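You operate a simulated robot arm through the tools that you are given. There is no shell and no other tool.

Carry out the task below with a simulated robot arm. There is one attempt and no reset: what you move stays moved.

TASK
Dry the wet red block in the dryer, then switch it off.
Fine: stand it on a pad and turn it under the hood, where it stays.

It is judged by the outcome, as a careful person would: the job done as asked, and still so three seconds after it is handed in. It fails if anything else is knocked over, pushed out of place, dropped, spilled or broken.

THE ROBOT
A 7-joint arm with a two-finger parallel gripper, fixed in place. Base frame: the origin is at the foot of the arm, x ahead of it, y to its left, z up; the work surface is at about z = 0. Lengths are in cm, angles in rad, forces in N, time in s.
With the tool pointing down near the work surface it reaches from about 24 to 62 cm from the base axis. Its first joint turns from -1.152 to 1.152 rad. Payload 2.6 kg.
The tool frame sits at the grasp point between the pads (the TCP): z along the fingers, y along the line on which they close. The tips reach 3 cm beyond it. Largest opening 9.4 cm; finger width 2.8, thickness 1; the body of the gripper, 5 by 9.6 cm, starts 5.5 cm behind the TCP.
Orientation is that of the tool frame in the base frame, as a unit quaternion [x, y, z, w]. With the fingers straight down and closing along the base's y, the tool's x points along the base's -x, its y along +y and its z along -z.

THE INTERFACE
- The arm moves only by the tool play_rows. Its argument "increments" is a list that holds one entry, the list of rows, each a list of 7 numbers: the gripper command, from -1 (fully open) to 1 (shut), values between in proportion, then the shift along the tool's x, y, z in cm, then the turn, a rotation vector about the tool's x, y, z in rad. In form: [[[jaw, tx, ty, tz, wx, wy, wz], ...]]. A call has 1 to 20 rows; each row shifts and turns the commanded pose from where the row before left it, along the tool's axes as they then stand. Each row takes 0.2 s and may step no farther than 5 cm and 0.15 rad from the row before; otherwise, or with a gripper value out of range, the whole call is refused. Where a pose cannot be reached the arm comes as near as it can. A force on the tool above 70 N (or 10 N above the force at the start of the call, whichever is more), or a blocked arm, ends the call early, and 0.2 s more pass. The fingers move at their own pace (about 7.2 cm/s each) and stop on an object; they squeeze with about 29 N. The grip force told is the motor's: it shows also when the fingers shut on nothing. Time passes only in rows, and 0.2 s behind the last, so rows that do not move let the fingers close. It gives the time, the measured TCP pose, the force on the tool (base axes), the opening and the grip force at its end, in the units of the frame above (readings bear some noise), with the torque about the TCP (base axes, N m) and any sound that the robot's microphone picked up.
- Cameras (640 x 400 px; columns grow to the right, rows downward): "scene" is fixed at [4.81, 44.18, 57.15]; the picture's right is [-0.63, -0.77, 0.00], its down [-0.39, 0.32, -0.86] and it looks along [0.67, -0.55, -0.51] (base axes); focal length 283 px, centre (320, 200). "wrist" rides on the gripper at [7.6, 1.4, -10.2] in the tool frame; the picture's right is [-0.18, 0.98, 0.00], its down [-0.75, -0.14, -0.64] and it looks along [-0.63, -0.12, 0.77] (tool axes); focal length 243 px, centre (320, 200). There is no depth. A picture from a camera that has moved, and an enlarged one, comes with that camera's place and axes in the base frame and with its lens.
- camera(camera): a new picture of that camera. No time passes.
- enlarge(camera, box): a new picture of the part [left, top, right, bottom] of that camera's present view, enlarged. No time passes.
- job_done(): hands the job in; it is judged then, once.

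Places have to be worked out from the pictures, the camera data and where the tool is seen. Open the gripper and draw the arm clear of the work before you hand the job in, unless the task says otherwise.

The tools are called after "Call:" by a JSON object that holds its "api" and its "payload". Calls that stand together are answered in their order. play_rows: Moves the arm, as the interface text tells. Its arguments: {"type":"object","properties":{"increments":{"type":"array"}},"required":["increments"]} The other tools are called the same way: camera (camera) takes a picture; enlarge (camera, box) takes an enlarged picture of a part of a camera's view; job_done () hands the job in.

At the start:

```text
clock: 0.0
tcp_pos: [37.07, -15.79, 35.58]
orientation: [0.0, 1.0, 0.0, 0.0]
wrist_force: [-0.6, -0.4, 0.2]
wrist_torque: [0.02, -0.03, -0.05]
grip_width: 9.42
finger_force: 0.1
```

scene: 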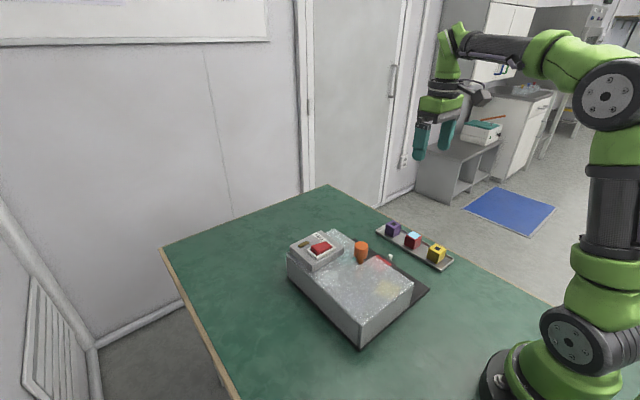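
wrist: 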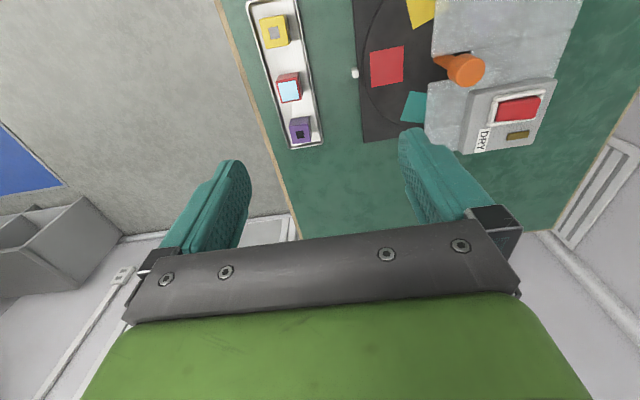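

I'll start by looking closely at the tray, the dryer and its controls in both cameras.

Call:
{"api": "enlarge", "payload": {"camera": "scene", "box": [270, 200, 470, 360]}}

Call:
{"api": "enlarge", "payload": {"camera": "wrist", "box": [220, 0, 600, 180]}}

```text
2.50 times, centred on (370, 280) of scene
camera zoom: at [4.81, 44.18, 57.15], right [-0.63, -0.77, 0.0], down [-0.39, 0.32, -0.86], along [0.67, -0.55, -0.51], focal length 707 px, centre (195, 0)
```

zoom: 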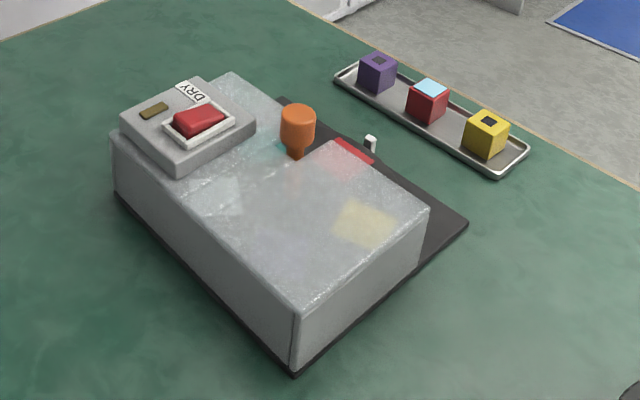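

```text
1.68 times, centred on (410, 90) of wrist
camera zoom: at [29.37, -14.49, 45.73], right [0.18, 0.98, 0.0], down [0.75, -0.14, 0.64], along [0.63, -0.12, -0.77], focal length 409 px, centre (168, 385)
```

zoom: 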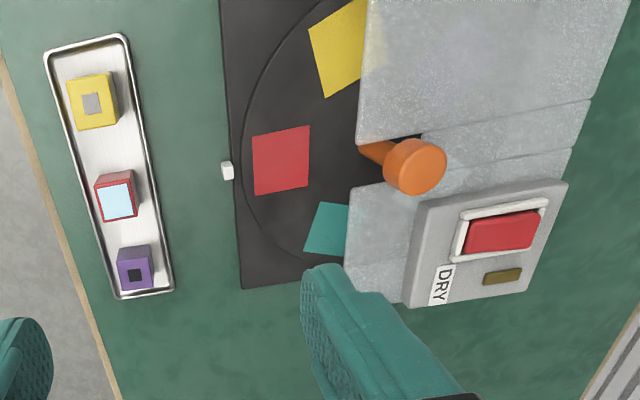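

The knob, hood slot and pads need a sharper look before I judge how the turntable is driven.

Call:
{"api": "enlarge", "payload": {"camera": "wrist", "box": [340, 0, 580, 160]}}

Call:
{"api": "enlarge", "payload": {"camera": "scene", "box": [330, 225, 430, 290]}}

Call:
{"api": "enlarge", "payload": {"camera": "scene", "box": [280, 225, 380, 290]}}

Call:
{"api": "enlarge", "payload": {"camera": "wrist", "box": [230, 0, 350, 160]}}

```text
2.50 times, centred on (460, 80) of wrist
camera zoom: at [29.37, -14.49, 45.73], right [0.18, 0.98, 0.0], down [0.75, -0.14, 0.64], along [0.63, -0.12, -0.77], focal length 606 px, centre (-30, 500)
```

zoom: 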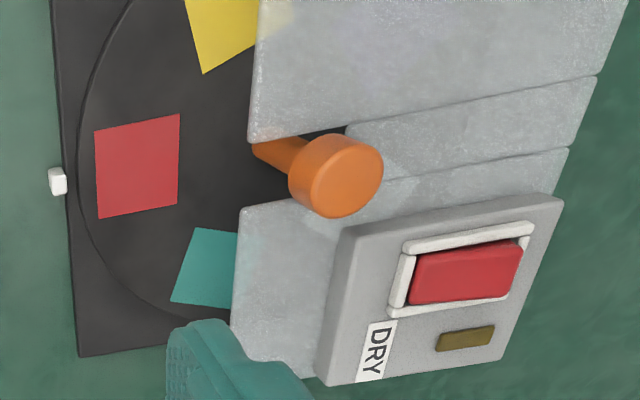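

```text
6.15 times, centred on (380, 258) of scene
camera zoom: at [4.81, 44.18, 57.15], right [-0.63, -0.77, 0.0], down [-0.39, 0.32, -0.86], along [0.67, -0.55, -0.51], focal length 1740 px, centre (-49, -154)
```

zoom: 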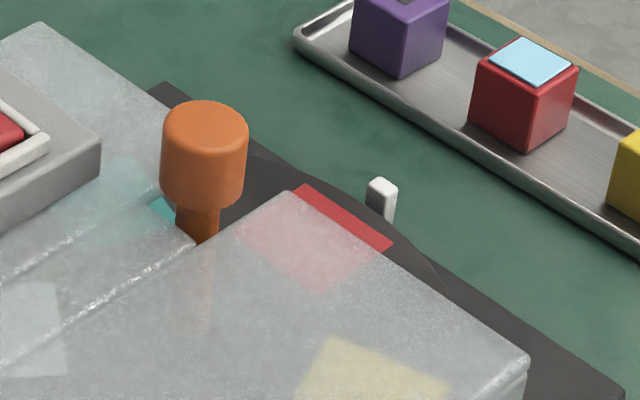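

```text
6.15 times, centred on (330, 258) of scene
camera zoom: at [4.81, 44.18, 57.15], right [-0.63, -0.77, 0.0], down [-0.39, 0.32, -0.86], along [0.67, -0.55, -0.51], focal length 1740 px, centre (258, -154)
```

zoom: 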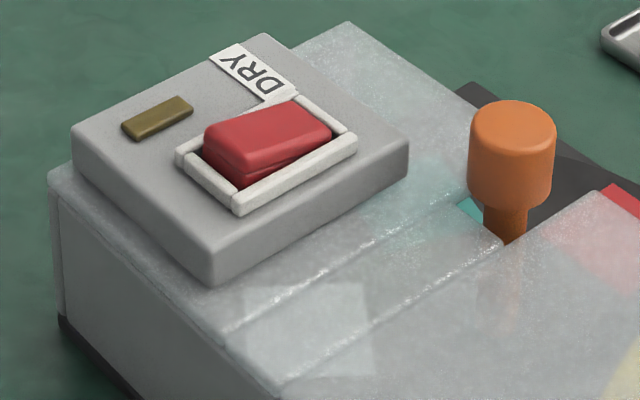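

```text
2.50 times, centred on (290, 80) of wrist
camera zoom: at [29.37, -14.49, 45.73], right [0.18, 0.98, 0.0], down [0.75, -0.14, 0.64], along [0.63, -0.12, -0.77], focal length 606 px, centre (395, 500)
```

zoom: 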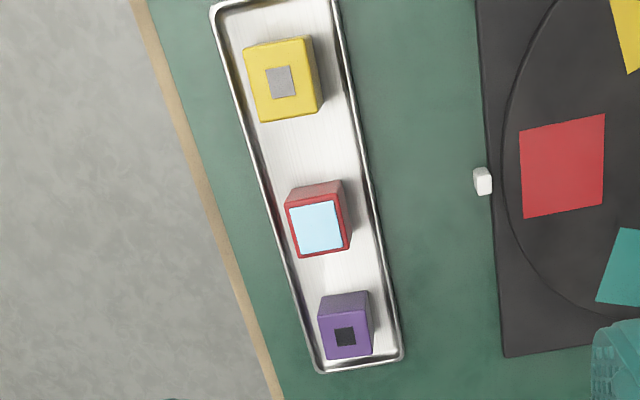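

The knob looks like a vertical spindle at about (40, 2), standing in a slit in the hood. Five pads sit 72° apart around it, and the red block is near (39.9, -21.6). I'll turn the wrist -90° in place, well above everything, to look under the hood from the tray side and test the wrist's range.

Call:
{"api": "play_rows", "payload": {"increments": [[[-1, 0, 0, 0, 0, 0, -0.15], [-1, 0, 0, 0, 0, 0, -0.15], [-1, 0, 0, 0, 0, 0, -0.15], [-1, 0, 0, 0, 0, 0, -0.15], [-1, 0, 0, 0, 0, 0, -0.15], [-1, 0, 0, 0, 0, 0, -0.15], [-1, 0, 0, 0, 0, 0, -0.15], [-1, 0, 0, 0, 0, 0, -0.15], [-1, 0, 0, 0, 0, 0, -0.15], [-1, 0, 0, 0, 0, 0, -0.15], [-1, 0, 0, 0, 0, 0, -0.0708], [-1, 0, 0, 0, 0, 0, 0]]]}}

Call:
{"api": "camera", "payload": {"camera": "wrist"}}

```text
clock: 2.6
tcp_pos: [37.05, -15.8, 35.46]
orientation: [-0.707, 0.707, 0.0, 0.0]
wrist_force: [0.6, 0.2, -0.1]
wrist_torque: [0.0, -0.03, -0.01]
grip_width: 9.4
finger_force: 0.0
```

```text
taken
camera wrist: at [35.54, -23.51, 45.79], right [-0.98, 0.18, 0.0], down [0.14, 0.75, 0.64], along [0.12, 0.63, -0.77], focal length 243 px, centre (320, 200)
```

wrist: 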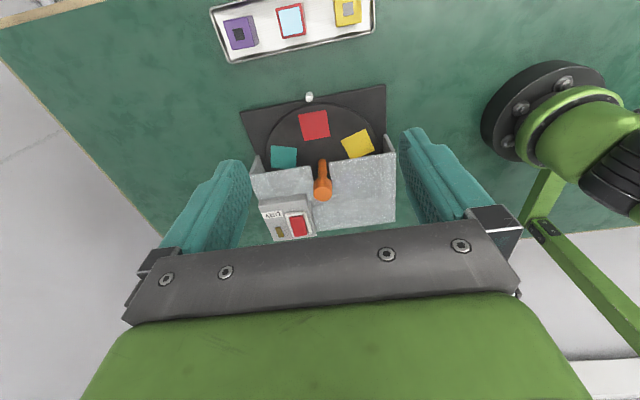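

The wrist took -90° without trouble, and the hood looks open toward the tray, with side walls. I'll enlarge this view.

Call:
{"api": "enlarge", "payload": {"camera": "wrist", "box": [230, 80, 410, 245]}}

Call:
{"api": "enlarge", "payload": {"camera": "wrist", "box": [205, 0, 395, 70]}}

Call:
{"api": "enlarge", "payload": {"camera": "wrist", "box": [250, 140, 350, 245]}}

```text
2.42 times, centred on (320, 162) of wrist
camera zoom: at [35.54, -23.51, 45.79], right [-0.98, 0.18, 0.0], down [0.14, 0.75, 0.64], along [0.12, 0.63, -0.77], focal length 588 px, centre (320, 291)
```

zoom: 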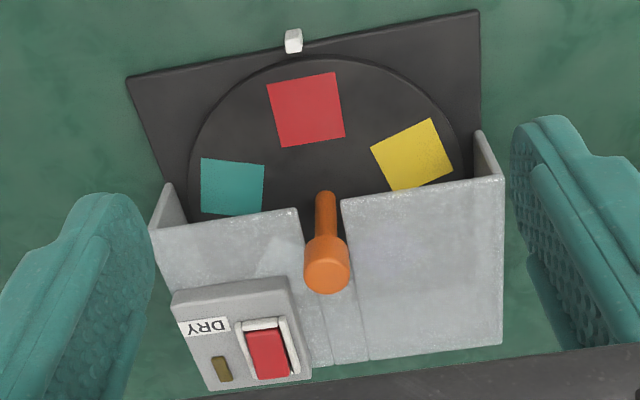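

```text
3.37 times, centred on (300, 35) of wrist
camera zoom: at [35.54, -23.51, 45.79], right [-0.98, 0.18, 0.0], down [0.14, 0.75, 0.64], along [0.12, 0.63, -0.77], focal length 817 px, centre (387, 756)
```

zoom: 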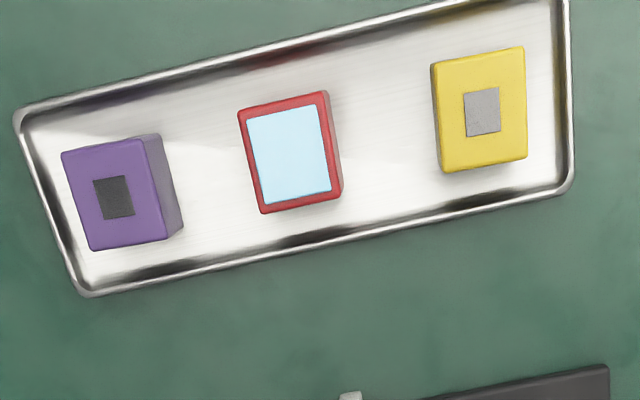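

```text
3.81 times, centred on (300, 192) of wrist
camera zoom: at [35.54, -23.51, 45.79], right [-0.98, 0.18, 0.0], down [0.14, 0.75, 0.64], along [0.12, 0.63, -0.77], focal length 924 px, centre (396, 229)
```

zoom: 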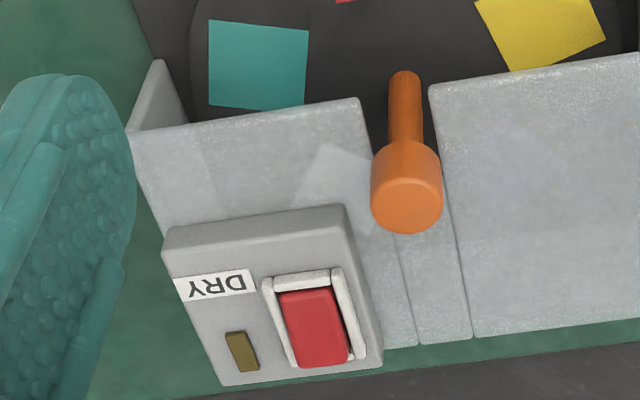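

Both wrist views place the red block at about (40.0, -21.7) with its top near z = 4, and the knob axis at about (40.0, 2.1) with its top near 12.4. The hood roof is near z = 8, with its open edge at y ≈ -0.8. I'll turn the wrist back to 0° and come down above the red block to z = 12.

Call:
{"api": "play_rows", "payload": {"increments": [[[-1, 0, 0, 0, 0, 0, 0.15], [-1, 0, 0, 0, 0, 0, 0.15], [-1, 0, 0, 0, 0, 0, 0.15], [-1, 0, 0, 0, 0, 0, 0.15], [-1, 0, 0, 0, 0, 0, 0.15], [-1, 0, 0, 0, 0, 0, 0.15], [-1, 0, 0, 0, 0, 0, 0.15], [-1, 0, 0, 0, 0, 0, 0.15], [-1, 0, 0, 0, 0, 0, 0.15], [-1, 0, 0, 0, 0, 0, 0.15], [-1, 0, 0, 0, 0, 0, 0.0708], [-1, -0.49, -0.98, 3.91, 0, 0, 0], [-1, -0.49, -0.98, 3.91, 0, 0, 0], [-1, -0.49, -0.98, 3.91, 0, 0, 0], [-1, -0.49, -0.98, 3.91, 0, 0, 0], [-1, -0.49, -0.98, 3.91, 0, 0, 0], [-1, -0.49, -0.98, 3.91, 0, 0, 0], [-1, 0, 0, 0, 0, 0, 0]]]}}

Call:
{"api": "camera", "payload": {"camera": "wrist"}}

Call:
{"api": "enlarge", "payload": {"camera": "scene", "box": [360, 180, 480, 280]}}

```text
clock: 6.4
tcp_pos: [40.24, -21.85, 12.23]
orientation: [0.0, 1.0, 0.0, 0.0]
wrist_force: [0.2, -0.3, 0.8]
wrist_torque: [0.02, 0.01, 0.0]
grip_width: 9.4
finger_force: 0.0
```

```text
taken
camera wrist: at [32.61, -20.4, 22.48], right [0.19, 0.98, 0.0], down [0.75, -0.14, 0.64], along [0.63, -0.12, -0.77], focal length 243 px, centre (320, 200)
```

wrist: 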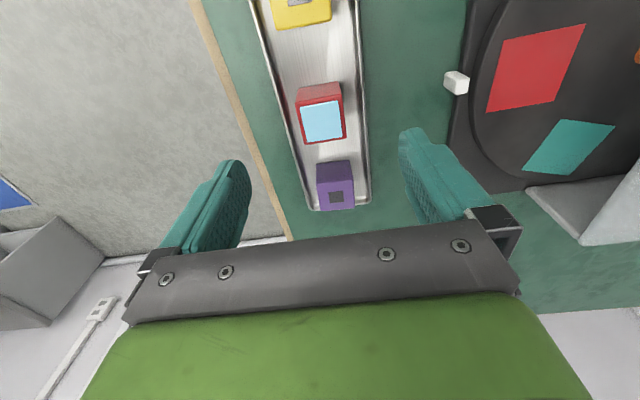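

```text
4.00 times, centred on (420, 230) of scene
camera zoom: at [4.81, 44.18, 57.15], right [-0.63, -0.77, 0.0], down [-0.39, 0.32, -0.86], along [0.67, -0.55, -0.51], focal length 1131 px, centre (-80, 80)
```

zoom: 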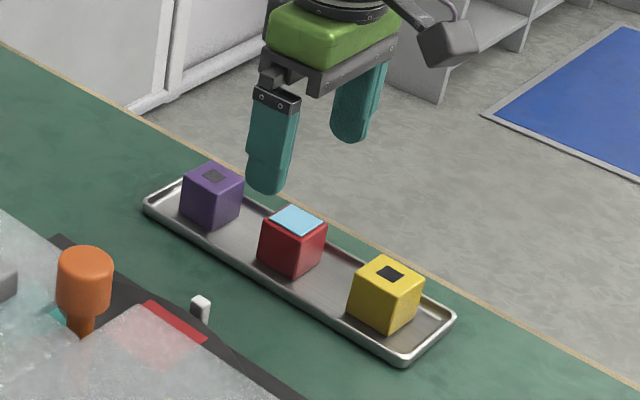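

The wrist view puts the block centre at (39.95, -21.66), and the tool reads (40.24, -21.85). I'll correct that offset and go down to z ≈ 4.6, keeping the tips above the tray rim.

Call:
{"api": "play_rows", "payload": {"increments": [[[-1, 0.15, 0.1, 2.0, 0, 0, 0], [-1, 0.14, 0.09, 2.0, 0, 0, 0], [-1, 0, 0, 2.0, 0, 0, 0], [-1, 0, 0, 1.0, 0, 0, 0], [-1, 0, 0, 0.5, 0, 0, 0], [-1, 0, 0, 0, 0, 0, 0]]]}}

Call:
{"api": "enlarge", "payload": {"camera": "scene", "box": [360, 180, 480, 280]}}

Call:
{"api": "enlarge", "payload": {"camera": "wrist", "box": [180, 0, 480, 220]}}

```text
clock: 7.8
tcp_pos: [39.7, -21.54, 4.59]
orientation: [0.001, 1.0, 0.0, 0.0]
wrist_force: [-0.4, -0.4, -0.6]
wrist_torque: [0.02, 0.02, 0.0]
grip_width: 9.4
finger_force: 0.0
```

```text
4.00 times, centred on (420, 230) of scene
camera zoom: at [4.81, 44.18, 57.15], right [-0.63, -0.77, 0.0], down [-0.39, 0.32, -0.86], along [0.67, -0.55, -0.51], focal length 1131 px, centre (-80, 80)
```

zoom: 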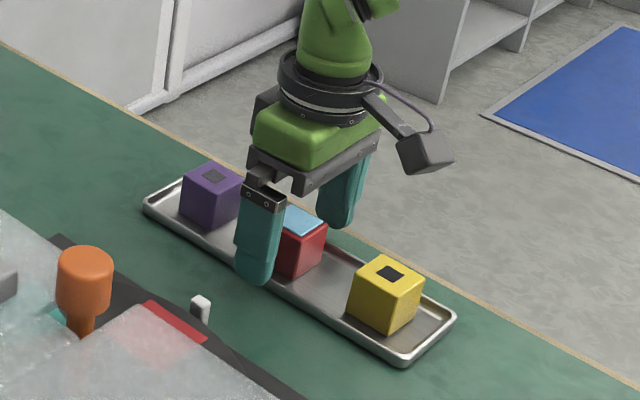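

```text
1.82 times, centred on (330, 110) of wrist
camera zoom: at [32.1, -20.14, 14.73], right [0.18, 0.98, 0.0], down [0.75, -0.14, 0.64], along [0.63, -0.12, -0.77], focal length 441 px, centre (302, 364)
```

zoom: 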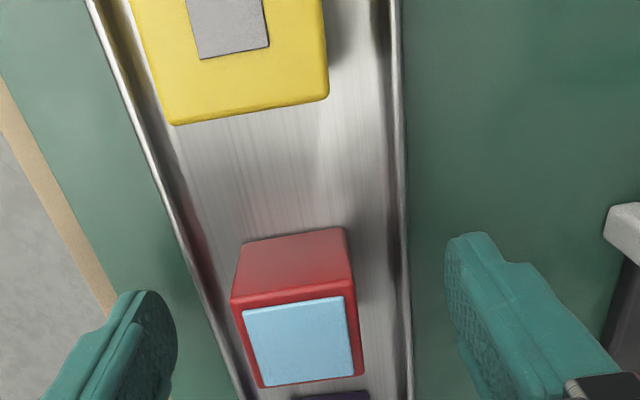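

The block now measures (40.0, -21.67), and the tips look clear of the rim. I'll nudge over to that centre and close on the block.

Call:
{"api": "play_rows", "payload": {"increments": [[[-1, -0.28, -0.17, 0, 0, 0, 0], [-1, 0, 0, 0, 0, 0, 0], [0.0, 0, 0, 0, 0, 0, 0], [0.1, 0, 0, 0, 0, 0, 0], [1, 0, 0, 0, 0, 0, 0], [1, 0, 0, 0, 0, 0, 0], [1, 0, 0, 0, 0, 0, 0], [1, 0, 0, 0, 0, 0, 0]]]}}

Call:
{"api": "enlarge", "payload": {"camera": "scene", "box": [360, 180, 480, 280]}}

```text
clock: 9.6
tcp_pos: [40.2, -21.76, 4.63]
orientation: [-0.001, 1.0, -0.001, 0.001]
wrist_force: [1.1, -1.0, 24.8]
wrist_torque: [0.06, 0.05, 0.0]
grip_width: 3.53
finger_force: 29.3
```

```text
4.00 times, centred on (420, 230) of scene
camera zoom: at [4.79, 44.19, 57.15], right [-0.63, -0.77, 0.0], down [-0.39, 0.32, -0.86], along [0.67, -0.55, -0.51], focal length 1131 px, centre (-80, 80)
```

zoom: 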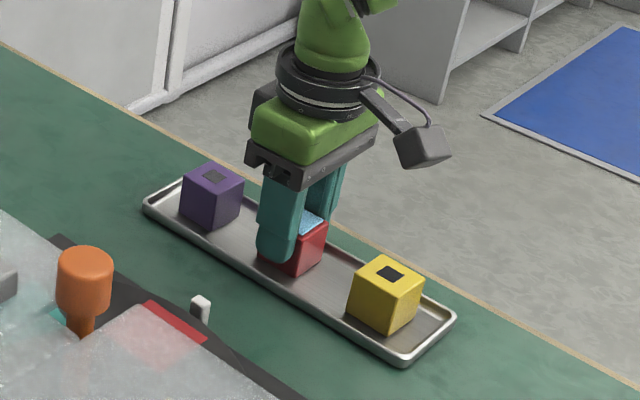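

The grip is on at width 3.53, but the tool feels 25 N upward, as if it is lightly loaded against something. I'll lift slowly and watch the force.

Call:
{"api": "play_rows", "payload": {"increments": [[[1, 0, 0, -0.3, 0, 0, 0], [1, 0, 0, -0.3, 0, 0, 0], [1, 0, 0, -0.4, 0, 0, 0], [1, 0, 0, 0, 0, 0, 0]]]}}

Call:
{"api": "enlarge", "payload": {"camera": "scene", "box": [360, 180, 480, 280]}}

Call:
{"api": "enlarge", "payload": {"camera": "wrist", "box": [180, 0, 480, 220]}}

```text
clock: 10.6
tcp_pos: [39.9, -21.83, 5.55]
orientation: [0.001, 1.0, 0.0, -0.001]
wrist_force: [0.0, -0.8, -0.9]
wrist_torque: [-0.01, 0.04, 0.02]
grip_width: 3.49
finger_force: 28.7
```

```text
4.00 times, centred on (420, 230) of scene
camera zoom: at [4.81, 44.18, 57.15], right [-0.63, -0.77, 0.0], down [-0.39, 0.32, -0.86], along [0.67, -0.55, -0.51], focal length 1131 px, centre (-80, 80)
```

zoom: 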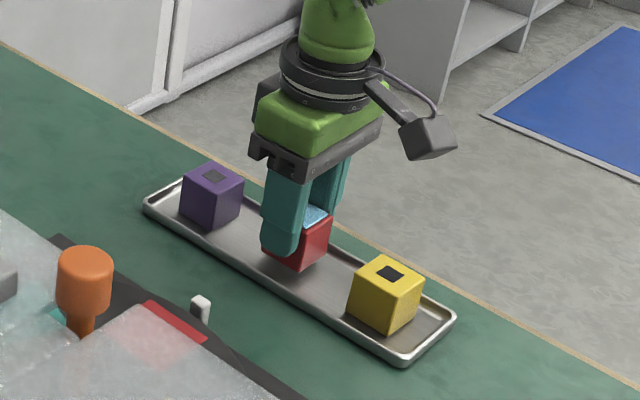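

```text
1.82 times, centred on (330, 110) of wrist
camera zoom: at [32.27, -20.36, 15.68], right [0.18, 0.98, 0.0], down [0.75, -0.14, 0.64], along [0.63, -0.12, -0.77], focal length 441 px, centre (302, 364)
```

zoom: 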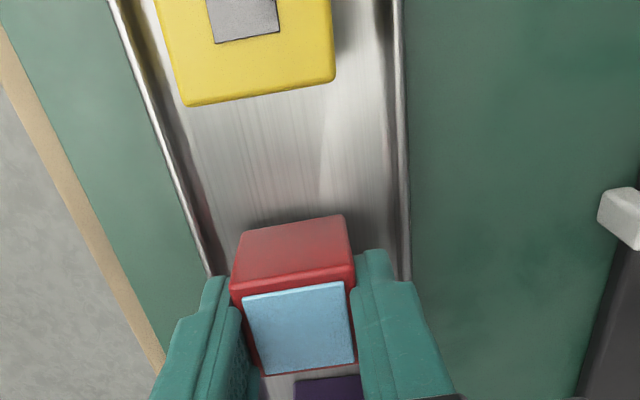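

The block lifted cleanly and the force is back to zero; the tray and its neighbours haven't moved. I'll raise it to z ≈ 17, turn the wrist to -90° so the jaws close along x well clear of the hood and knob, and carry it over the red pad near (40.05, -5.4).

Call:
{"api": "play_rows", "payload": {"increments": [[[1, 0, 0, -2.8, 0, 0, 0], [1, 0, 0, -2.8, 0, 0, 0], [1, 0, 0, -2.9, 0, 0, 0], [1, 0, 0, -2.9, 0, 0, 0], [1, 0, 0, 0, 0, 0, -0.14], [1, 0, 0, 0, 0, 0, -0.14], [1, 0, 0, 0, 0, 0, -0.14], [1, 0, 0, 0, 0, 0, -0.14], [1, 0, 0, 0, 0, 0, -0.14], [1, 0, 0, 0, 0, 0, -0.14], [1, 0, 0, 0, 0, 0, -0.14], [1, 0, 0, 0, 0, 0, -0.14], [1, 0, 0, 0, 0, 0, -0.15], [1, 0, 0, 0, 0, 0, -0.15], [1, 0, 0, 0, 0, 0, -0.1508], [1, 0, 0, 0, 0, 0, 0]]]}}

```text
clock: 14.0
tcp_pos: [39.91, -21.65, 17.0]
orientation: [0.708, -0.706, 0.0, 0.001]
wrist_force: [0.3, 0.0, 0.4]
wrist_torque: [0.02, -0.03, -0.03]
grip_width: 3.51
finger_force: 28.9
```

The block is still held at 3.5 cm and the wrist is at -90°. I'll carry it across to above the red pad.

Call:
{"api": "play_rows", "payload": {"increments": [[[1, -2.5, 0, 0, 0, 0, 0], [1, -2.75, 0, 0, 0, 0, 0], [1, -2.75, 0, 0, 0, 0, 0], [1, -2.75, 0, 0, 0, 0, 0], [1, -2.75, 0, 0, 0, 0, 0], [1, -2.75, 0, 0, 0, 0, 0], [1, 0, 0, 0, 0, 0, 0]]]}}

Call:
{"api": "camera", "payload": {"camera": "wrist"}}

Call:
{"api": "enlarge", "payload": {"camera": "scene", "box": [300, 190, 440, 290]}}

```text
clock: 15.6
tcp_pos: [40.23, -5.36, 17.05]
orientation: [-0.706, 0.708, 0.0, 0.0]
wrist_force: [0.1, 0.2, -1.1]
wrist_torque: [0.0, -0.01, -0.02]
grip_width: 3.53
finger_force: 28.9
```

```text
taken
camera wrist: at [38.59, -13.09, 27.18], right [-0.98, 0.19, 0.0], down [0.14, 0.75, 0.64], along [0.12, 0.63, -0.77], focal length 243 px, centre (320, 200)
```

wrist: 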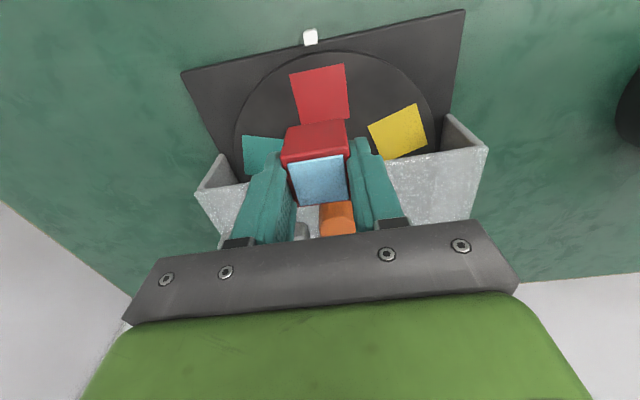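

```text
4.00 times, centred on (370, 240) of scene
camera zoom: at [4.8, 44.18, 57.15], right [-0.63, -0.77, 0.0], down [-0.39, 0.32, -0.86], along [0.67, -0.55, -0.51], focal length 1131 px, centre (120, 40)
```

zoom: 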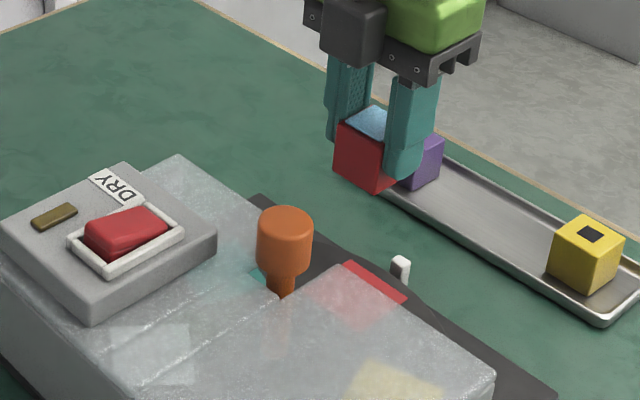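

The block is held over the pad area. I'll enlarge to compare its position with the pad before lowering.

Call:
{"api": "enlarge", "payload": {"camera": "wrist", "box": [230, 20, 450, 240]}}

```text
1.82 times, centred on (340, 130) of wrist
camera zoom: at [38.59, -13.09, 27.18], right [-0.98, 0.19, 0.0], down [0.14, 0.75, 0.64], along [0.12, 0.63, -0.77], focal length 441 px, centre (284, 327)
```

zoom: 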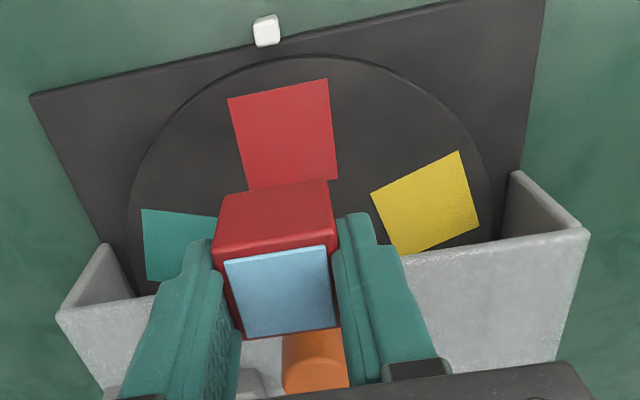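

The pad centre works out at (40.0, -5.33), square to the base axes. I'll lower to about z = 6.5, then feel for contact.

Call:
{"api": "play_rows", "payload": {"increments": [[[1, -0.06, 0, 2.5, 0, 0, 0], [1, 0, 0, 2.5, 0, 0, 0], [1, 0, 0, 2.5, 0, 0, 0], [1, 0, 0, 2.0, 0, 0, 0], [1, 0, 0, 1.0, 0, 0, 0], [1, 0, 0, 0, 0, 0, 0]]]}}

Call:
{"api": "camera", "payload": {"camera": "wrist"}}

Call:
{"api": "enlarge", "payload": {"camera": "scene", "box": [300, 190, 440, 290]}}

```text
clock: 17.0
tcp_pos: [40.17, -5.48, 6.62]
orientation: [-0.707, 0.707, -0.001, 0.0]
wrist_force: [-0.6, -0.7, 2.9]
wrist_torque: [0.04, 0.08, -0.02]
grip_width: 3.52
finger_force: 29.2
```

```text
taken
camera wrist: at [38.6, -13.1, 16.72], right [-0.98, 0.19, 0.0], down [0.14, 0.75, 0.64], along [0.12, 0.63, -0.77], focal length 243 px, centre (320, 200)
```

wrist: 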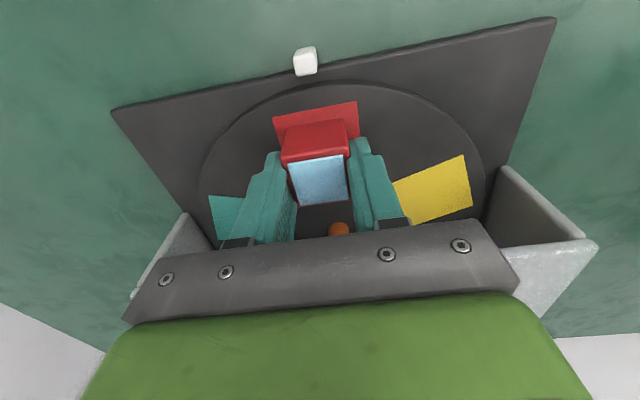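

```text
4.00 times, centred on (370, 240) of scene
camera zoom: at [4.8, 44.18, 57.15], right [-0.63, -0.77, 0.0], down [-0.39, 0.32, -0.86], along [0.67, -0.55, -0.51], focal length 1131 px, centre (120, 40)
```

zoom: 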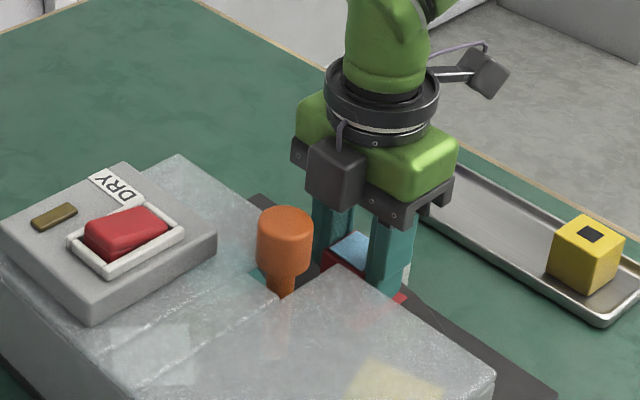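

The block is just above the pad and well centred, and nothing is touching. I'll go down in small steps and watch for contact.

Call:
{"api": "play_rows", "payload": {"increments": [[[1, 0, 0, 0.25, 0, 0, 0], [1, 0, 0, 0.25, 0, 0, 0], [1, 0, 0, 0.2, 0, 0, 0], [1, 0, 0, 0, 0, 0, 0]]]}}

```text
clock: 17.8
tcp_pos: [40.45, -5.42, 6.47]
orientation: [0.707, -0.707, 0.007, -0.004]
wrist_force: [-0.9, -0.5, 6.9]
wrist_torque: [0.16, 0.16, 0.04]
grip_width: 3.53
finger_force: 28.7
stopped in row 3: the force on the tool passed its limit at 74 N (the readings are from after the stop); the commanded pose is now the measured one
```

Contact came at 74 N with z ≈ 6.5, earlier than I expected. Before doing anything else I need to see whether it's the block on the pad or the gripper on the knob.

Call:
{"api": "camera", "payload": {"camera": "wrist"}}

Call:
{"api": "enlarge", "payload": {"camera": "scene", "box": [330, 210, 410, 270]}}

Call:
{"api": "enlarge", "payload": {"camera": "wrist", "box": [200, 80, 480, 260]}}

```text
taken
camera wrist: at [38.73, -13.09, 16.71], right [-0.98, 0.18, -0.02], down [0.13, 0.76, 0.64], along [0.13, 0.63, -0.77], focal length 243 px, centre (320, 200)
```

wrist: 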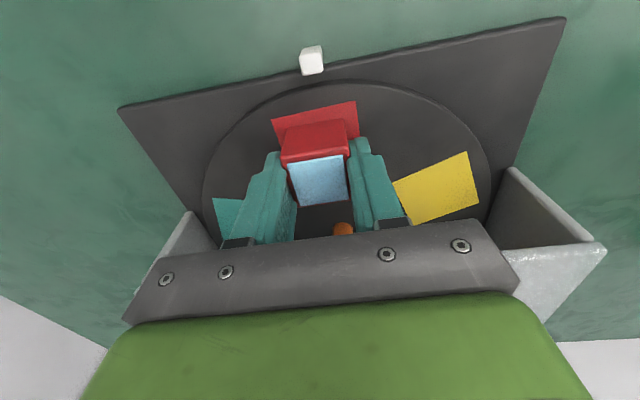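

```text
6.67 times, centred on (370, 240) of scene
camera zoom: at [4.8, 44.18, 57.15], right [-0.63, -0.77, 0.0], down [-0.39, 0.32, -0.86], along [0.67, -0.55, -0.51], focal length 1885 px, centre (-13, -67)
```

zoom: 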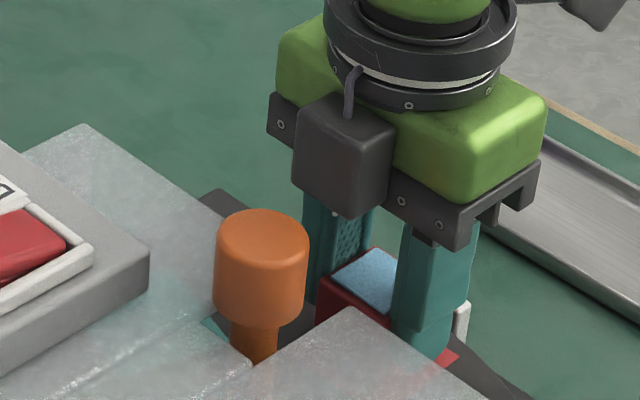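

```text
2.22 times, centred on (340, 170) of wrist
camera zoom: at [38.73, -13.09, 16.71], right [-0.98, 0.18, -0.02], down [0.13, 0.76, 0.64], along [0.13, 0.63, -0.77], focal length 539 px, centre (276, 267)
```

zoom: 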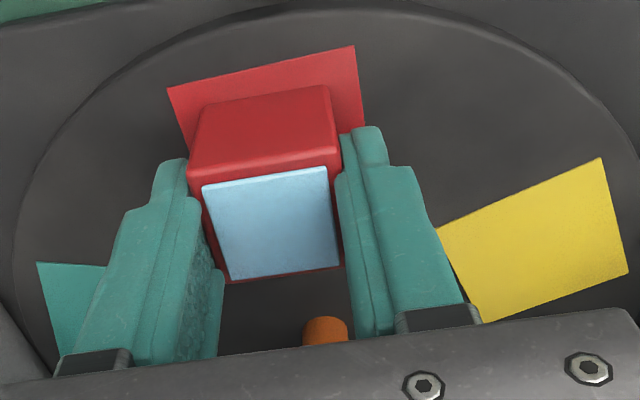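

The views agree that the pad top is higher than I assumed, around z ≈ 2.3. So this is the block resting on the red pad, centred to within about 1 mm, and the gripper box is clear of the knob. I'll release it gently and look.

Call:
{"api": "play_rows", "payload": {"increments": [[[0.3, 0, 0, 0, 0, 0, 0], [0.2, 0, 0, 0, 0, 0, 0], [0.1, 0, 0, 0, 0, 0, 0], [-0.1, 0, 0, 0, 0, 0, 0], [-0.3, 0, 0, 0, 0, 0, 0], [-0.3, 0, 0, 0, 0, 0, 0]]]}}

Call:
{"api": "enlarge", "payload": {"camera": "wrist", "box": [200, 80, 480, 260]}}

Call:
{"api": "enlarge", "payload": {"camera": "scene", "box": [330, 210, 410, 270]}}

```text
clock: 19.2
tcp_pos: [40.36, -5.41, 6.28]
orientation: [-0.707, 0.707, -0.005, 0.003]
wrist_force: [0.0, 0.1, 1.0]
wrist_torque: [0.01, 0.03, 0.03]
grip_width: 6.12
finger_force: 0.1
```

```text
2.22 times, centred on (340, 170) of wrist
camera zoom: at [38.71, -13.08, 16.62], right [-0.98, 0.18, -0.01], down [0.13, 0.76, 0.64], along [0.13, 0.63, -0.77], focal length 539 px, centre (276, 267)
```

zoom: 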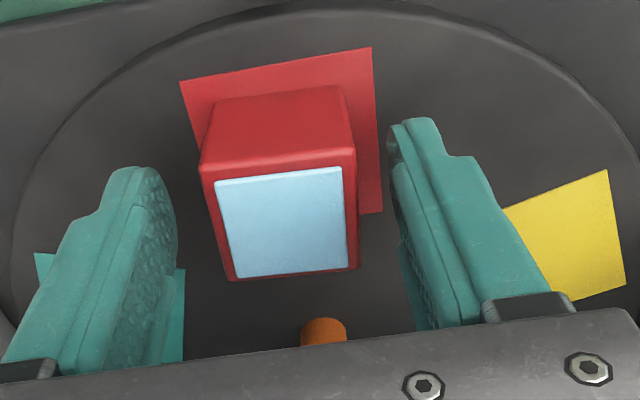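

```text
6.67 times, centred on (370, 240) of scene
camera zoom: at [4.81, 44.18, 57.15], right [-0.63, -0.77, 0.0], down [-0.39, 0.32, -0.86], along [0.67, -0.55, -0.51], focal length 1885 px, centre (-13, -67)
```

zoom: 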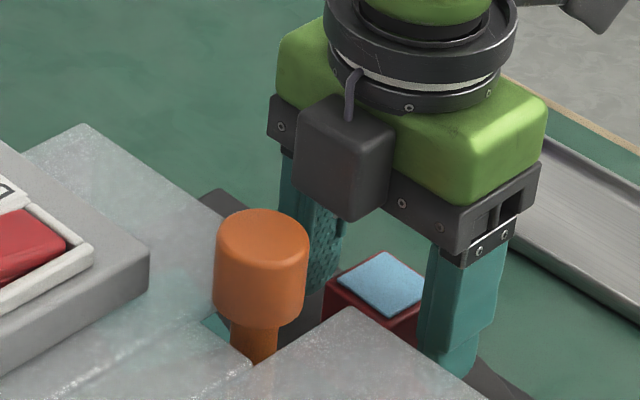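

The block stands squarely on the red pad and both fingers are clear of it. I'll take out the small tilt and rise straight up.

Call:
{"api": "play_rows", "payload": {"increments": [[[-0.3, 0, 0, -1.0, 0, 0, 0], [-0.3, 0, 0, -2.0, 0, 0, 0], [-0.3, 0, 0, -3.0, -0.011, -0.003, 0], [-0.3, 0, 0, -4.0, 0, 0, 0], [-0.3, 0, 0, -4.0, 0, 0, 0], [-0.3, 0, 0, 0, 0, 0, 0]]]}}

Call:
{"api": "camera", "payload": {"camera": "wrist"}}

Call:
{"api": "enlarge", "payload": {"camera": "scene", "box": [280, 200, 440, 310]}}

```text
clock: 20.6
tcp_pos: [40.07, -5.54, 20.36]
orientation: [0.707, -0.707, 0.001, 0.0]
wrist_force: [-0.8, -0.2, 0.0]
wrist_torque: [0.02, -0.01, -0.01]
grip_width: 6.13
finger_force: 0.1
```

```text
taken
camera wrist: at [38.56, -13.14, 30.69], right [-0.98, 0.18, 0.0], down [0.14, 0.75, 0.64], along [0.12, 0.63, -0.77], focal length 243 px, centre (320, 200)
```

wrist: 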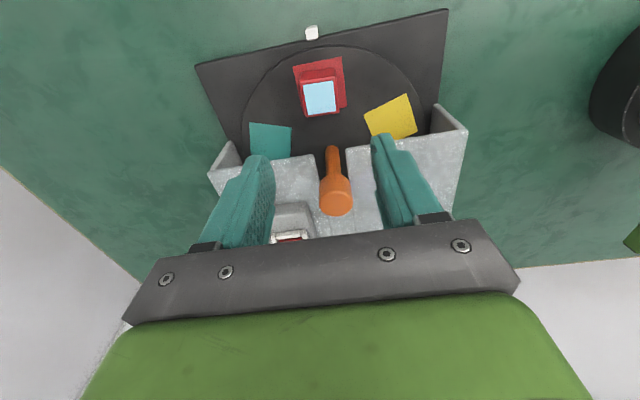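

```text
3.64 times, centred on (360, 255) of scene
camera zoom: at [4.8, 44.18, 57.15], right [-0.63, -0.77, 0.0], down [-0.39, 0.32, -0.86], along [0.67, -0.55, -0.51], focal length 1028 px, centre (174, 0)
```

zoom: 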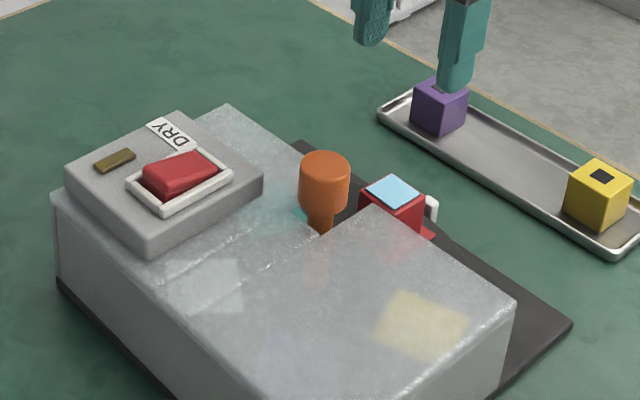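

The block stands upright on the red pad. I'll zoom in on the knob, slit and control box to fix the gripping geometry.

Call:
{"api": "enlarge", "payload": {"camera": "wrist", "box": [200, 20, 480, 245]}}

Call:
{"api": "enlarge", "payload": {"camera": "scene", "box": [290, 225, 370, 285]}}

```text
1.78 times, centred on (340, 132) of wrist
camera zoom: at [38.56, -13.14, 30.69], right [-0.98, 0.18, 0.0], down [0.14, 0.75, 0.64], along [0.12, 0.63, -0.77], focal length 431 px, centre (284, 320)
```

zoom: 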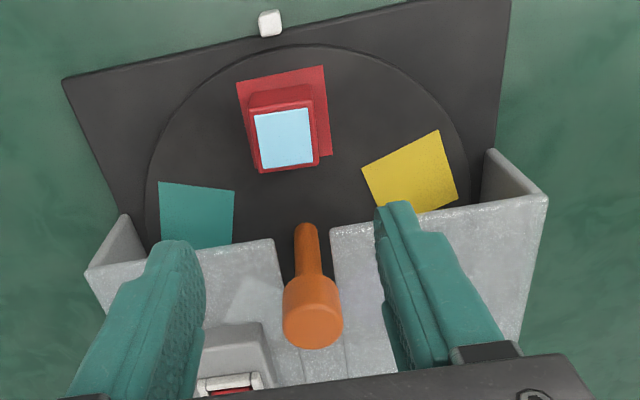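

```text
6.67 times, centred on (330, 255) of scene
camera zoom: at [4.8, 44.18, 57.15], right [-0.63, -0.77, 0.0], down [-0.39, 0.32, -0.86], along [0.67, -0.55, -0.51], focal length 1885 px, centre (253, -167)
```

zoom: 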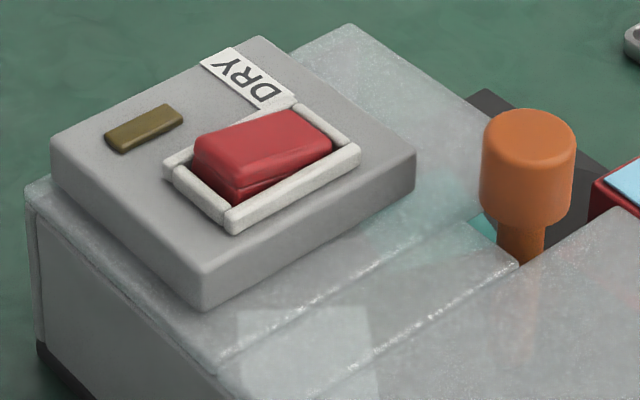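

The knob axis comes out at about (39.9, 2.1), with the knob spanning z ≈ 10.3 to 12.6. I'll move above it at z ≈ 20 and turn the wrist toward +90° to see whether the full half-turn is within reach.

Call:
{"api": "play_rows", "payload": {"increments": [[[-0.3, -3.8, 0.1, 0, 0, 0, 0], [-0.3, -3.8, 0.1, 0, 0, 0, 0], [-0.3, 0, 0, 0, 0, 0, 0.15], [-0.3, 0, 0, 0, 0, 0, 0.15], [-0.3, 0, 0, 0, 0, 0, 0.15], [-0.3, 0, 0, 0, 0, 0, 0.15], [-0.3, 0, 0, 0, 0, 0, 0.15], [-0.3, 0, 0, 0, 0, 0, 0.15], [-0.3, 0, 0, 0, 0, 0, 0.15], [-0.3, 0, 0, 0, 0, 0, 0.15], [-0.3, 0, 0, 0, 0, 0, 0.15], [-0.3, 0, 0, 0, 0, 0, 0.15], [-0.3, 0, 0, 0, 0, 0, 0.0708], [-0.3, 0, 0, 0, 0, 0, 0]]]}}

Call:
{"api": "play_rows", "payload": {"increments": [[[-0.3, 0, 0, 0, 0, 0, 0.15], [-0.3, 0, 0, 0, 0, 0, 0.15], [-0.3, 0, 0, 0, 0, 0, 0.15], [-0.3, 0, 0, 0, 0, 0, 0.15], [-0.3, 0, 0, 0, 0, 0, 0.15], [-0.3, 0, 0, 0, 0, 0, 0.15], [-0.3, 0, 0, 0, 0, 0, 0.15], [-0.3, 0, 0, 0, 0, 0, 0.15], [-0.3, 0, 0, 0, 0, 0, 0.15], [-0.3, 0, 0, 0, 0, 0, 0.15], [-0.3, 0, 0, 0, 0, 0, 0.0708], [-0.3, 0, 0, 0, 0, 0, 0]]]}}

Call:
{"api": "camera", "payload": {"camera": "wrist"}}

Call:
{"api": "camera", "payload": {"camera": "scene"}}

```text
clock: 23.6
tcp_pos: [40.28, 2.16, 20.53]
orientation: [0.0, 1.0, 0.0, 0.0]
wrist_force: [-0.4, 0.2, -0.9]
wrist_torque: [0.04, 0.0, 0.03]
grip_width: 6.09
finger_force: 0.0
```

```text
clock: 26.2
tcp_pos: [40.21, 2.11, 20.44]
orientation: [0.707, 0.707, 0.001, 0.0]
wrist_force: [-0.8, -0.2, 0.0]
wrist_torque: [0.0, -0.01, 0.02]
grip_width: 6.1
finger_force: 0.0
```

```text
taken
camera wrist: at [41.33, 9.76, 30.64], right [0.98, -0.18, 0.0], down [-0.14, -0.75, 0.64], along [-0.12, -0.63, -0.77], focal length 243 px, centre (320, 200)
```

wrist: 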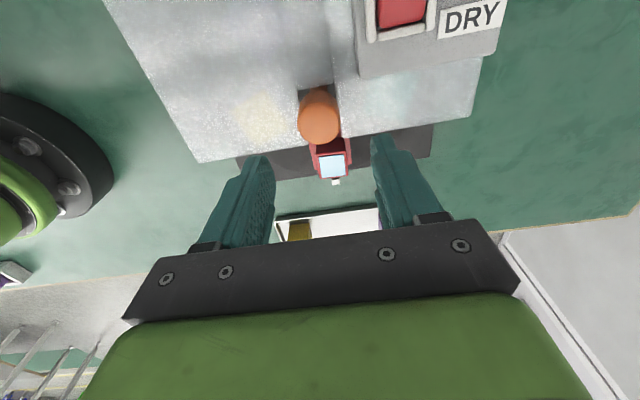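

```text
taken
```

scene: 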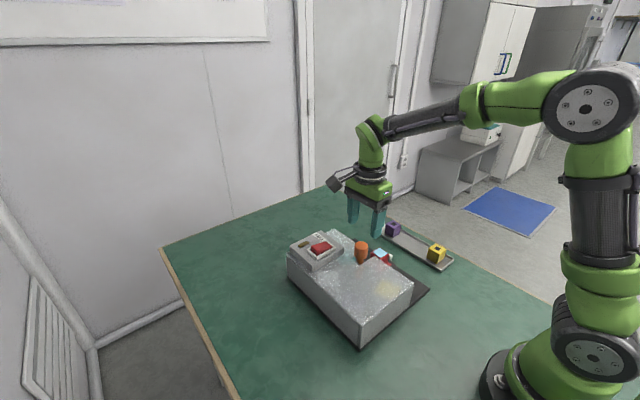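

The wrist reaches +90°, so one half-turn with a single grip is possible. I'll zoom in from this opposite side to refine the knob axis.

Call:
{"api": "enlarge", "payload": {"camera": "wrist", "box": [260, 70, 400, 200]}}

Call:
{"api": "enlarge", "payload": {"camera": "wrist", "box": [330, 0, 510, 90]}}

```text
3.08 times, centred on (330, 135) of wrist
camera zoom: at [41.33, 9.76, 30.64], right [0.98, -0.18, 0.0], down [-0.14, -0.75, 0.64], along [-0.12, -0.63, -0.77], focal length 746 px, centre (289, 400)
```

zoom: 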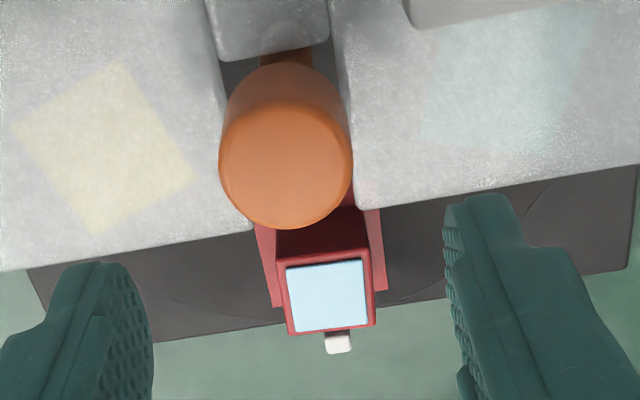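

```text
3.56 times, centred on (420, 45) of wrist
camera zoom: at [41.33, 9.76, 30.64], right [0.98, -0.18, 0.0], down [-0.14, -0.75, 0.64], along [-0.12, -0.63, -0.77], focal length 863 px, centre (-36, 751)
```

zoom: 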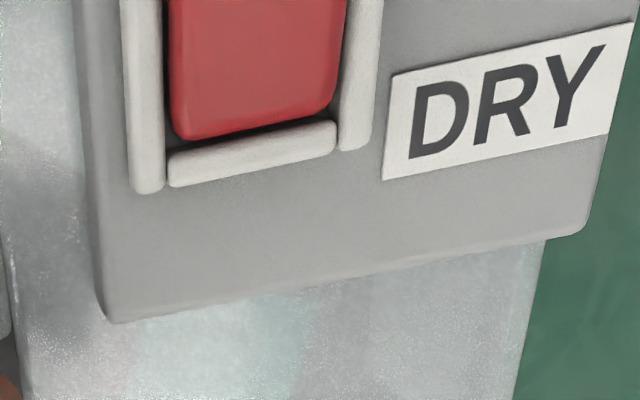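

The knob axis is at about (39.85, 2.3), and the tool sits about 0.4 cm too far out in x. I'll correct that and lower around the knob to TCP z ≈ 12.6, which puts the tips at 9.6, above the hood roof.

Call:
{"api": "play_rows", "payload": {"increments": [[[-0.3, 0.18, -0.38, 0, 0, 0, 0], [-0.3, 0, 0, 2.5, 0, 0, 0], [-0.3, 0, 0, 2.5, 0, 0, 0], [-0.3, 0, 0, 1.5, 0, 0, 0], [-0.3, 0, 0, 1.0, 0, 0, 0], [-0.3, 0, 0, 0.35, 0, 0, 0], [-0.3, 0, 0, 0, 0, 0, 0]]]}}

Call:
{"api": "enlarge", "payload": {"camera": "scene", "box": [310, 200, 430, 290]}}

Call:
{"api": "camera", "payload": {"camera": "wrist"}}

```text
clock: 27.8
tcp_pos: [39.75, 2.32, 12.79]
orientation: [0.707, 0.707, 0.0, 0.0]
wrist_force: [0.2, 0.2, -0.7]
wrist_torque: [0.0, 0.01, -0.01]
grip_width: 6.11
finger_force: 0.0
```

```text
4.44 times, centred on (370, 245) of scene
camera zoom: at [4.81, 44.18, 57.15], right [-0.63, -0.77, 0.0], down [-0.39, 0.32, -0.86], along [0.67, -0.55, -0.51], focal length 1257 px, centre (98, 0)
```

zoom: 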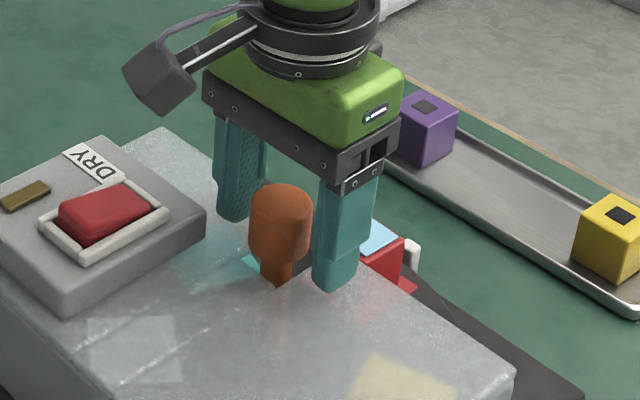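

```text
taken
camera wrist: at [41.02, 9.88, 22.87], right [0.98, -0.18, 0.0], down [-0.14, -0.75, 0.64], along [-0.12, -0.63, -0.77], focal length 243 px, centre (320, 200)
```

wrist: 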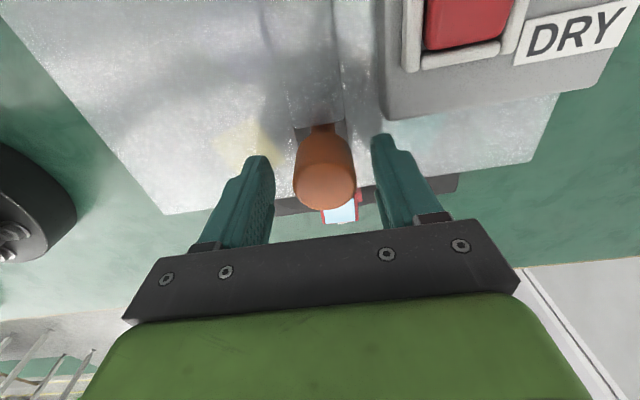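

The knob is centred between the fingers at about (39.9, 2.3). I'll close on it now.

Call:
{"api": "play_rows", "payload": {"increments": [[[0.1, 0, 0, 0, 0, 0, 0], [0.25, 0, 0, 0, 0, 0, 0], [1, 0, 0, 0, 0, 0, 0], [1, 0, 0, 0, 0, 0, 0], [1, 0, 0, 0, 0, 0, 0]]]}}

Call:
{"api": "enlarge", "payload": {"camera": "scene", "box": [310, 200, 430, 290]}}

```text
clock: 29.0
tcp_pos: [39.99, 2.32, 12.59]
orientation: [0.705, 0.71, 0.003, 0.005]
wrist_force: [48.9, 4.7, -30.2]
wrist_torque: [0.23, 1.49, -0.08]
grip_width: 3.41
finger_force: 44.6
```

```text
4.44 times, centred on (370, 245) of scene
camera zoom: at [4.83, 44.18, 57.15], right [-0.63, -0.77, 0.0], down [-0.39, 0.32, -0.86], along [0.67, -0.55, -0.51], focal length 1257 px, centre (98, 0)
```

zoom: 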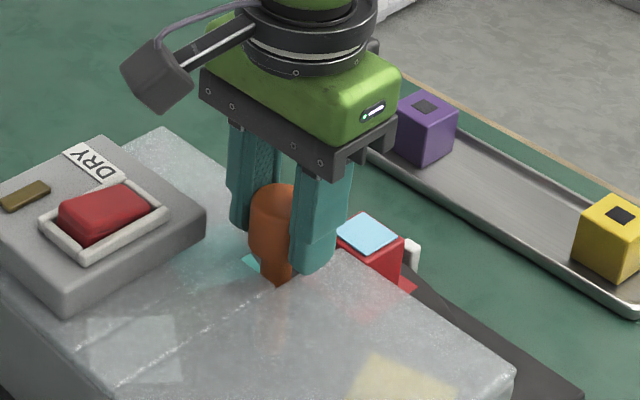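

The grip holds at 3.4 cm, but a 49 N side force along +x shows the axis is slightly farther out than my commanded x. I'll ease the command toward +x to relieve it.

Call:
{"api": "play_rows", "payload": {"increments": [[[1, 0, 0.1, 0, 0, 0, 0], [1, 0, 0.05, 0, 0, 0, 0], [1, 0, 0, 0, 0, 0, 0]]]}}

```text
clock: 29.8
tcp_pos: [39.93, 2.35, 12.7]
orientation: [0.705, 0.71, 0.002, 0.004]
wrist_force: [24.1, 4.2, -6.1]
wrist_torque: [-1.2, 0.31, -0.03]
grip_width: 3.37
finger_force: 44.6
```

The side force halved with 0.15 cm, so about the same again should zero it.

Call:
{"api": "play_rows", "payload": {"increments": [[[1, 0, 0.1, 0, 0, 0, 0], [1, 0, 0.04, 0, 0, 0, 0], [1, 0, 0, 0, 0, 0, 0]]]}}

```text
clock: 30.6
tcp_pos: [40.01, 2.38, 12.62]
orientation: [0.707, 0.708, 0.002, 0.001]
wrist_force: [-10.7, 1.6, 32.4]
wrist_torque: [-0.83, 0.22, 0.06]
grip_width: 3.36
finger_force: 45.0
```

The side force is down to about 10 N, which is fine. I'll try a small turn of -0.2 rad and check that the disc follows.

Call:
{"api": "play_rows", "payload": {"increments": [[[1, 0, -0.04, 0, 0, 0, -0.05], [1, 0, 0, -0.05, 0, 0, -0.05], [1, 0, 0, 0, 0, 0, -0.05], [1, 0, 0, 0, 0, 0, -0.05], [1, 0, 0, 0, 0, 0, 0]]]}}

Call:
{"api": "enlarge", "payload": {"camera": "scene", "box": [310, 200, 430, 290]}}

Call:
{"api": "camera", "payload": {"camera": "wrist"}}

```text
clock: 31.8
tcp_pos: [40.05, 2.43, 12.74]
orientation: [0.632, 0.775, 0.002, 0.002]
wrist_force: [19.7, 1.5, 2.0]
wrist_torque: [0.99, 0.64, -1.17]
grip_width: 3.36
finger_force: 45.0
```

```text
4.44 times, centred on (370, 245) of scene
camera zoom: at [4.81, 44.18, 57.15], right [-0.63, -0.77, 0.0], down [-0.39, 0.32, -0.86], along [0.67, -0.55, -0.51], focal length 1257 px, centre (98, 0)
```

zoom: 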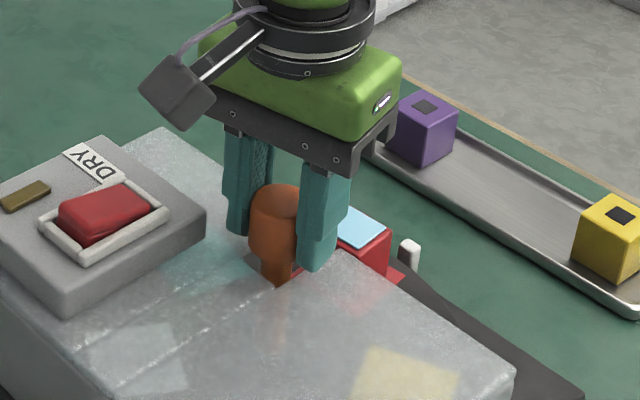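

```text
taken
camera wrist: at [39.75, 10.02, 22.85], right [1.0, 0.02, 0.01], down [0.01, -0.77, 0.64], along [0.02, -0.64, -0.77], focal length 243 px, centre (320, 200)
```

wrist: 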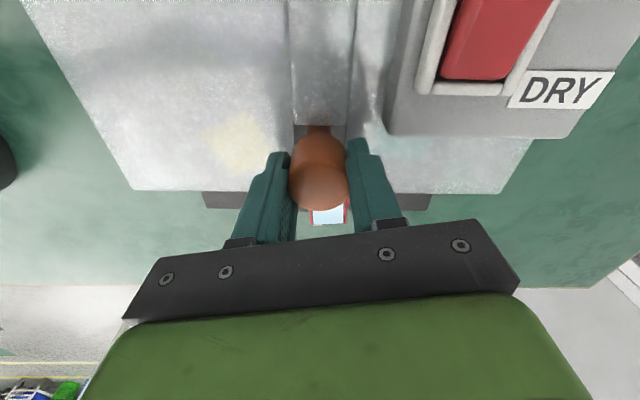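

The disc follows the knob: the block's corner shifted by the amount expected for 11°. I'll keep turning in moderate chunks and watch the forces.

Call:
{"api": "play_rows", "payload": {"increments": [[[1, 0, 0, 0, 0, 0, -0.08], [1, 0, 0, 0, 0, 0, -0.08], [1, 0, 0, 0, 0, 0, -0.08], [1, 0, 0, 0, 0, 0, -0.08], [1, 0, 0, 0, 0, 0, -0.08], [1, 0, 0, 0, 0, 0, 0]]]}}

Call:
{"api": "enlarge", "payload": {"camera": "scene", "box": [310, 200, 430, 290]}}

```text
clock: 33.2
tcp_pos: [40.05, 2.44, 12.68]
orientation: [0.462, 0.887, 0.002, 0.004]
wrist_force: [32.2, 2.2, -9.5]
wrist_torque: [-0.23, 0.92, -0.49]
grip_width: 3.37
finger_force: 45.0
```

```text
4.44 times, centred on (370, 245) of scene
camera zoom: at [4.81, 44.18, 57.15], right [-0.63, -0.77, 0.0], down [-0.39, 0.32, -0.86], along [0.67, -0.55, -0.51], focal length 1257 px, centre (98, 0)
```

zoom: 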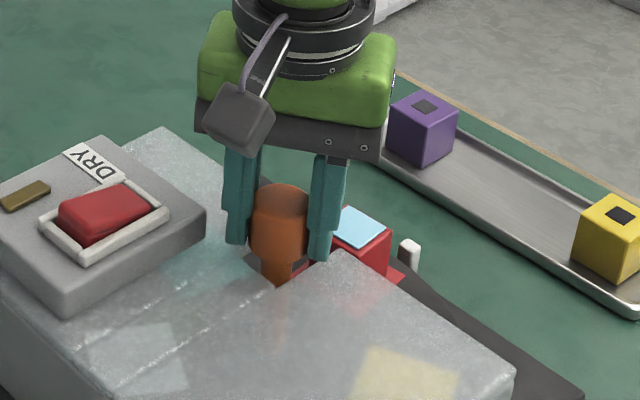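

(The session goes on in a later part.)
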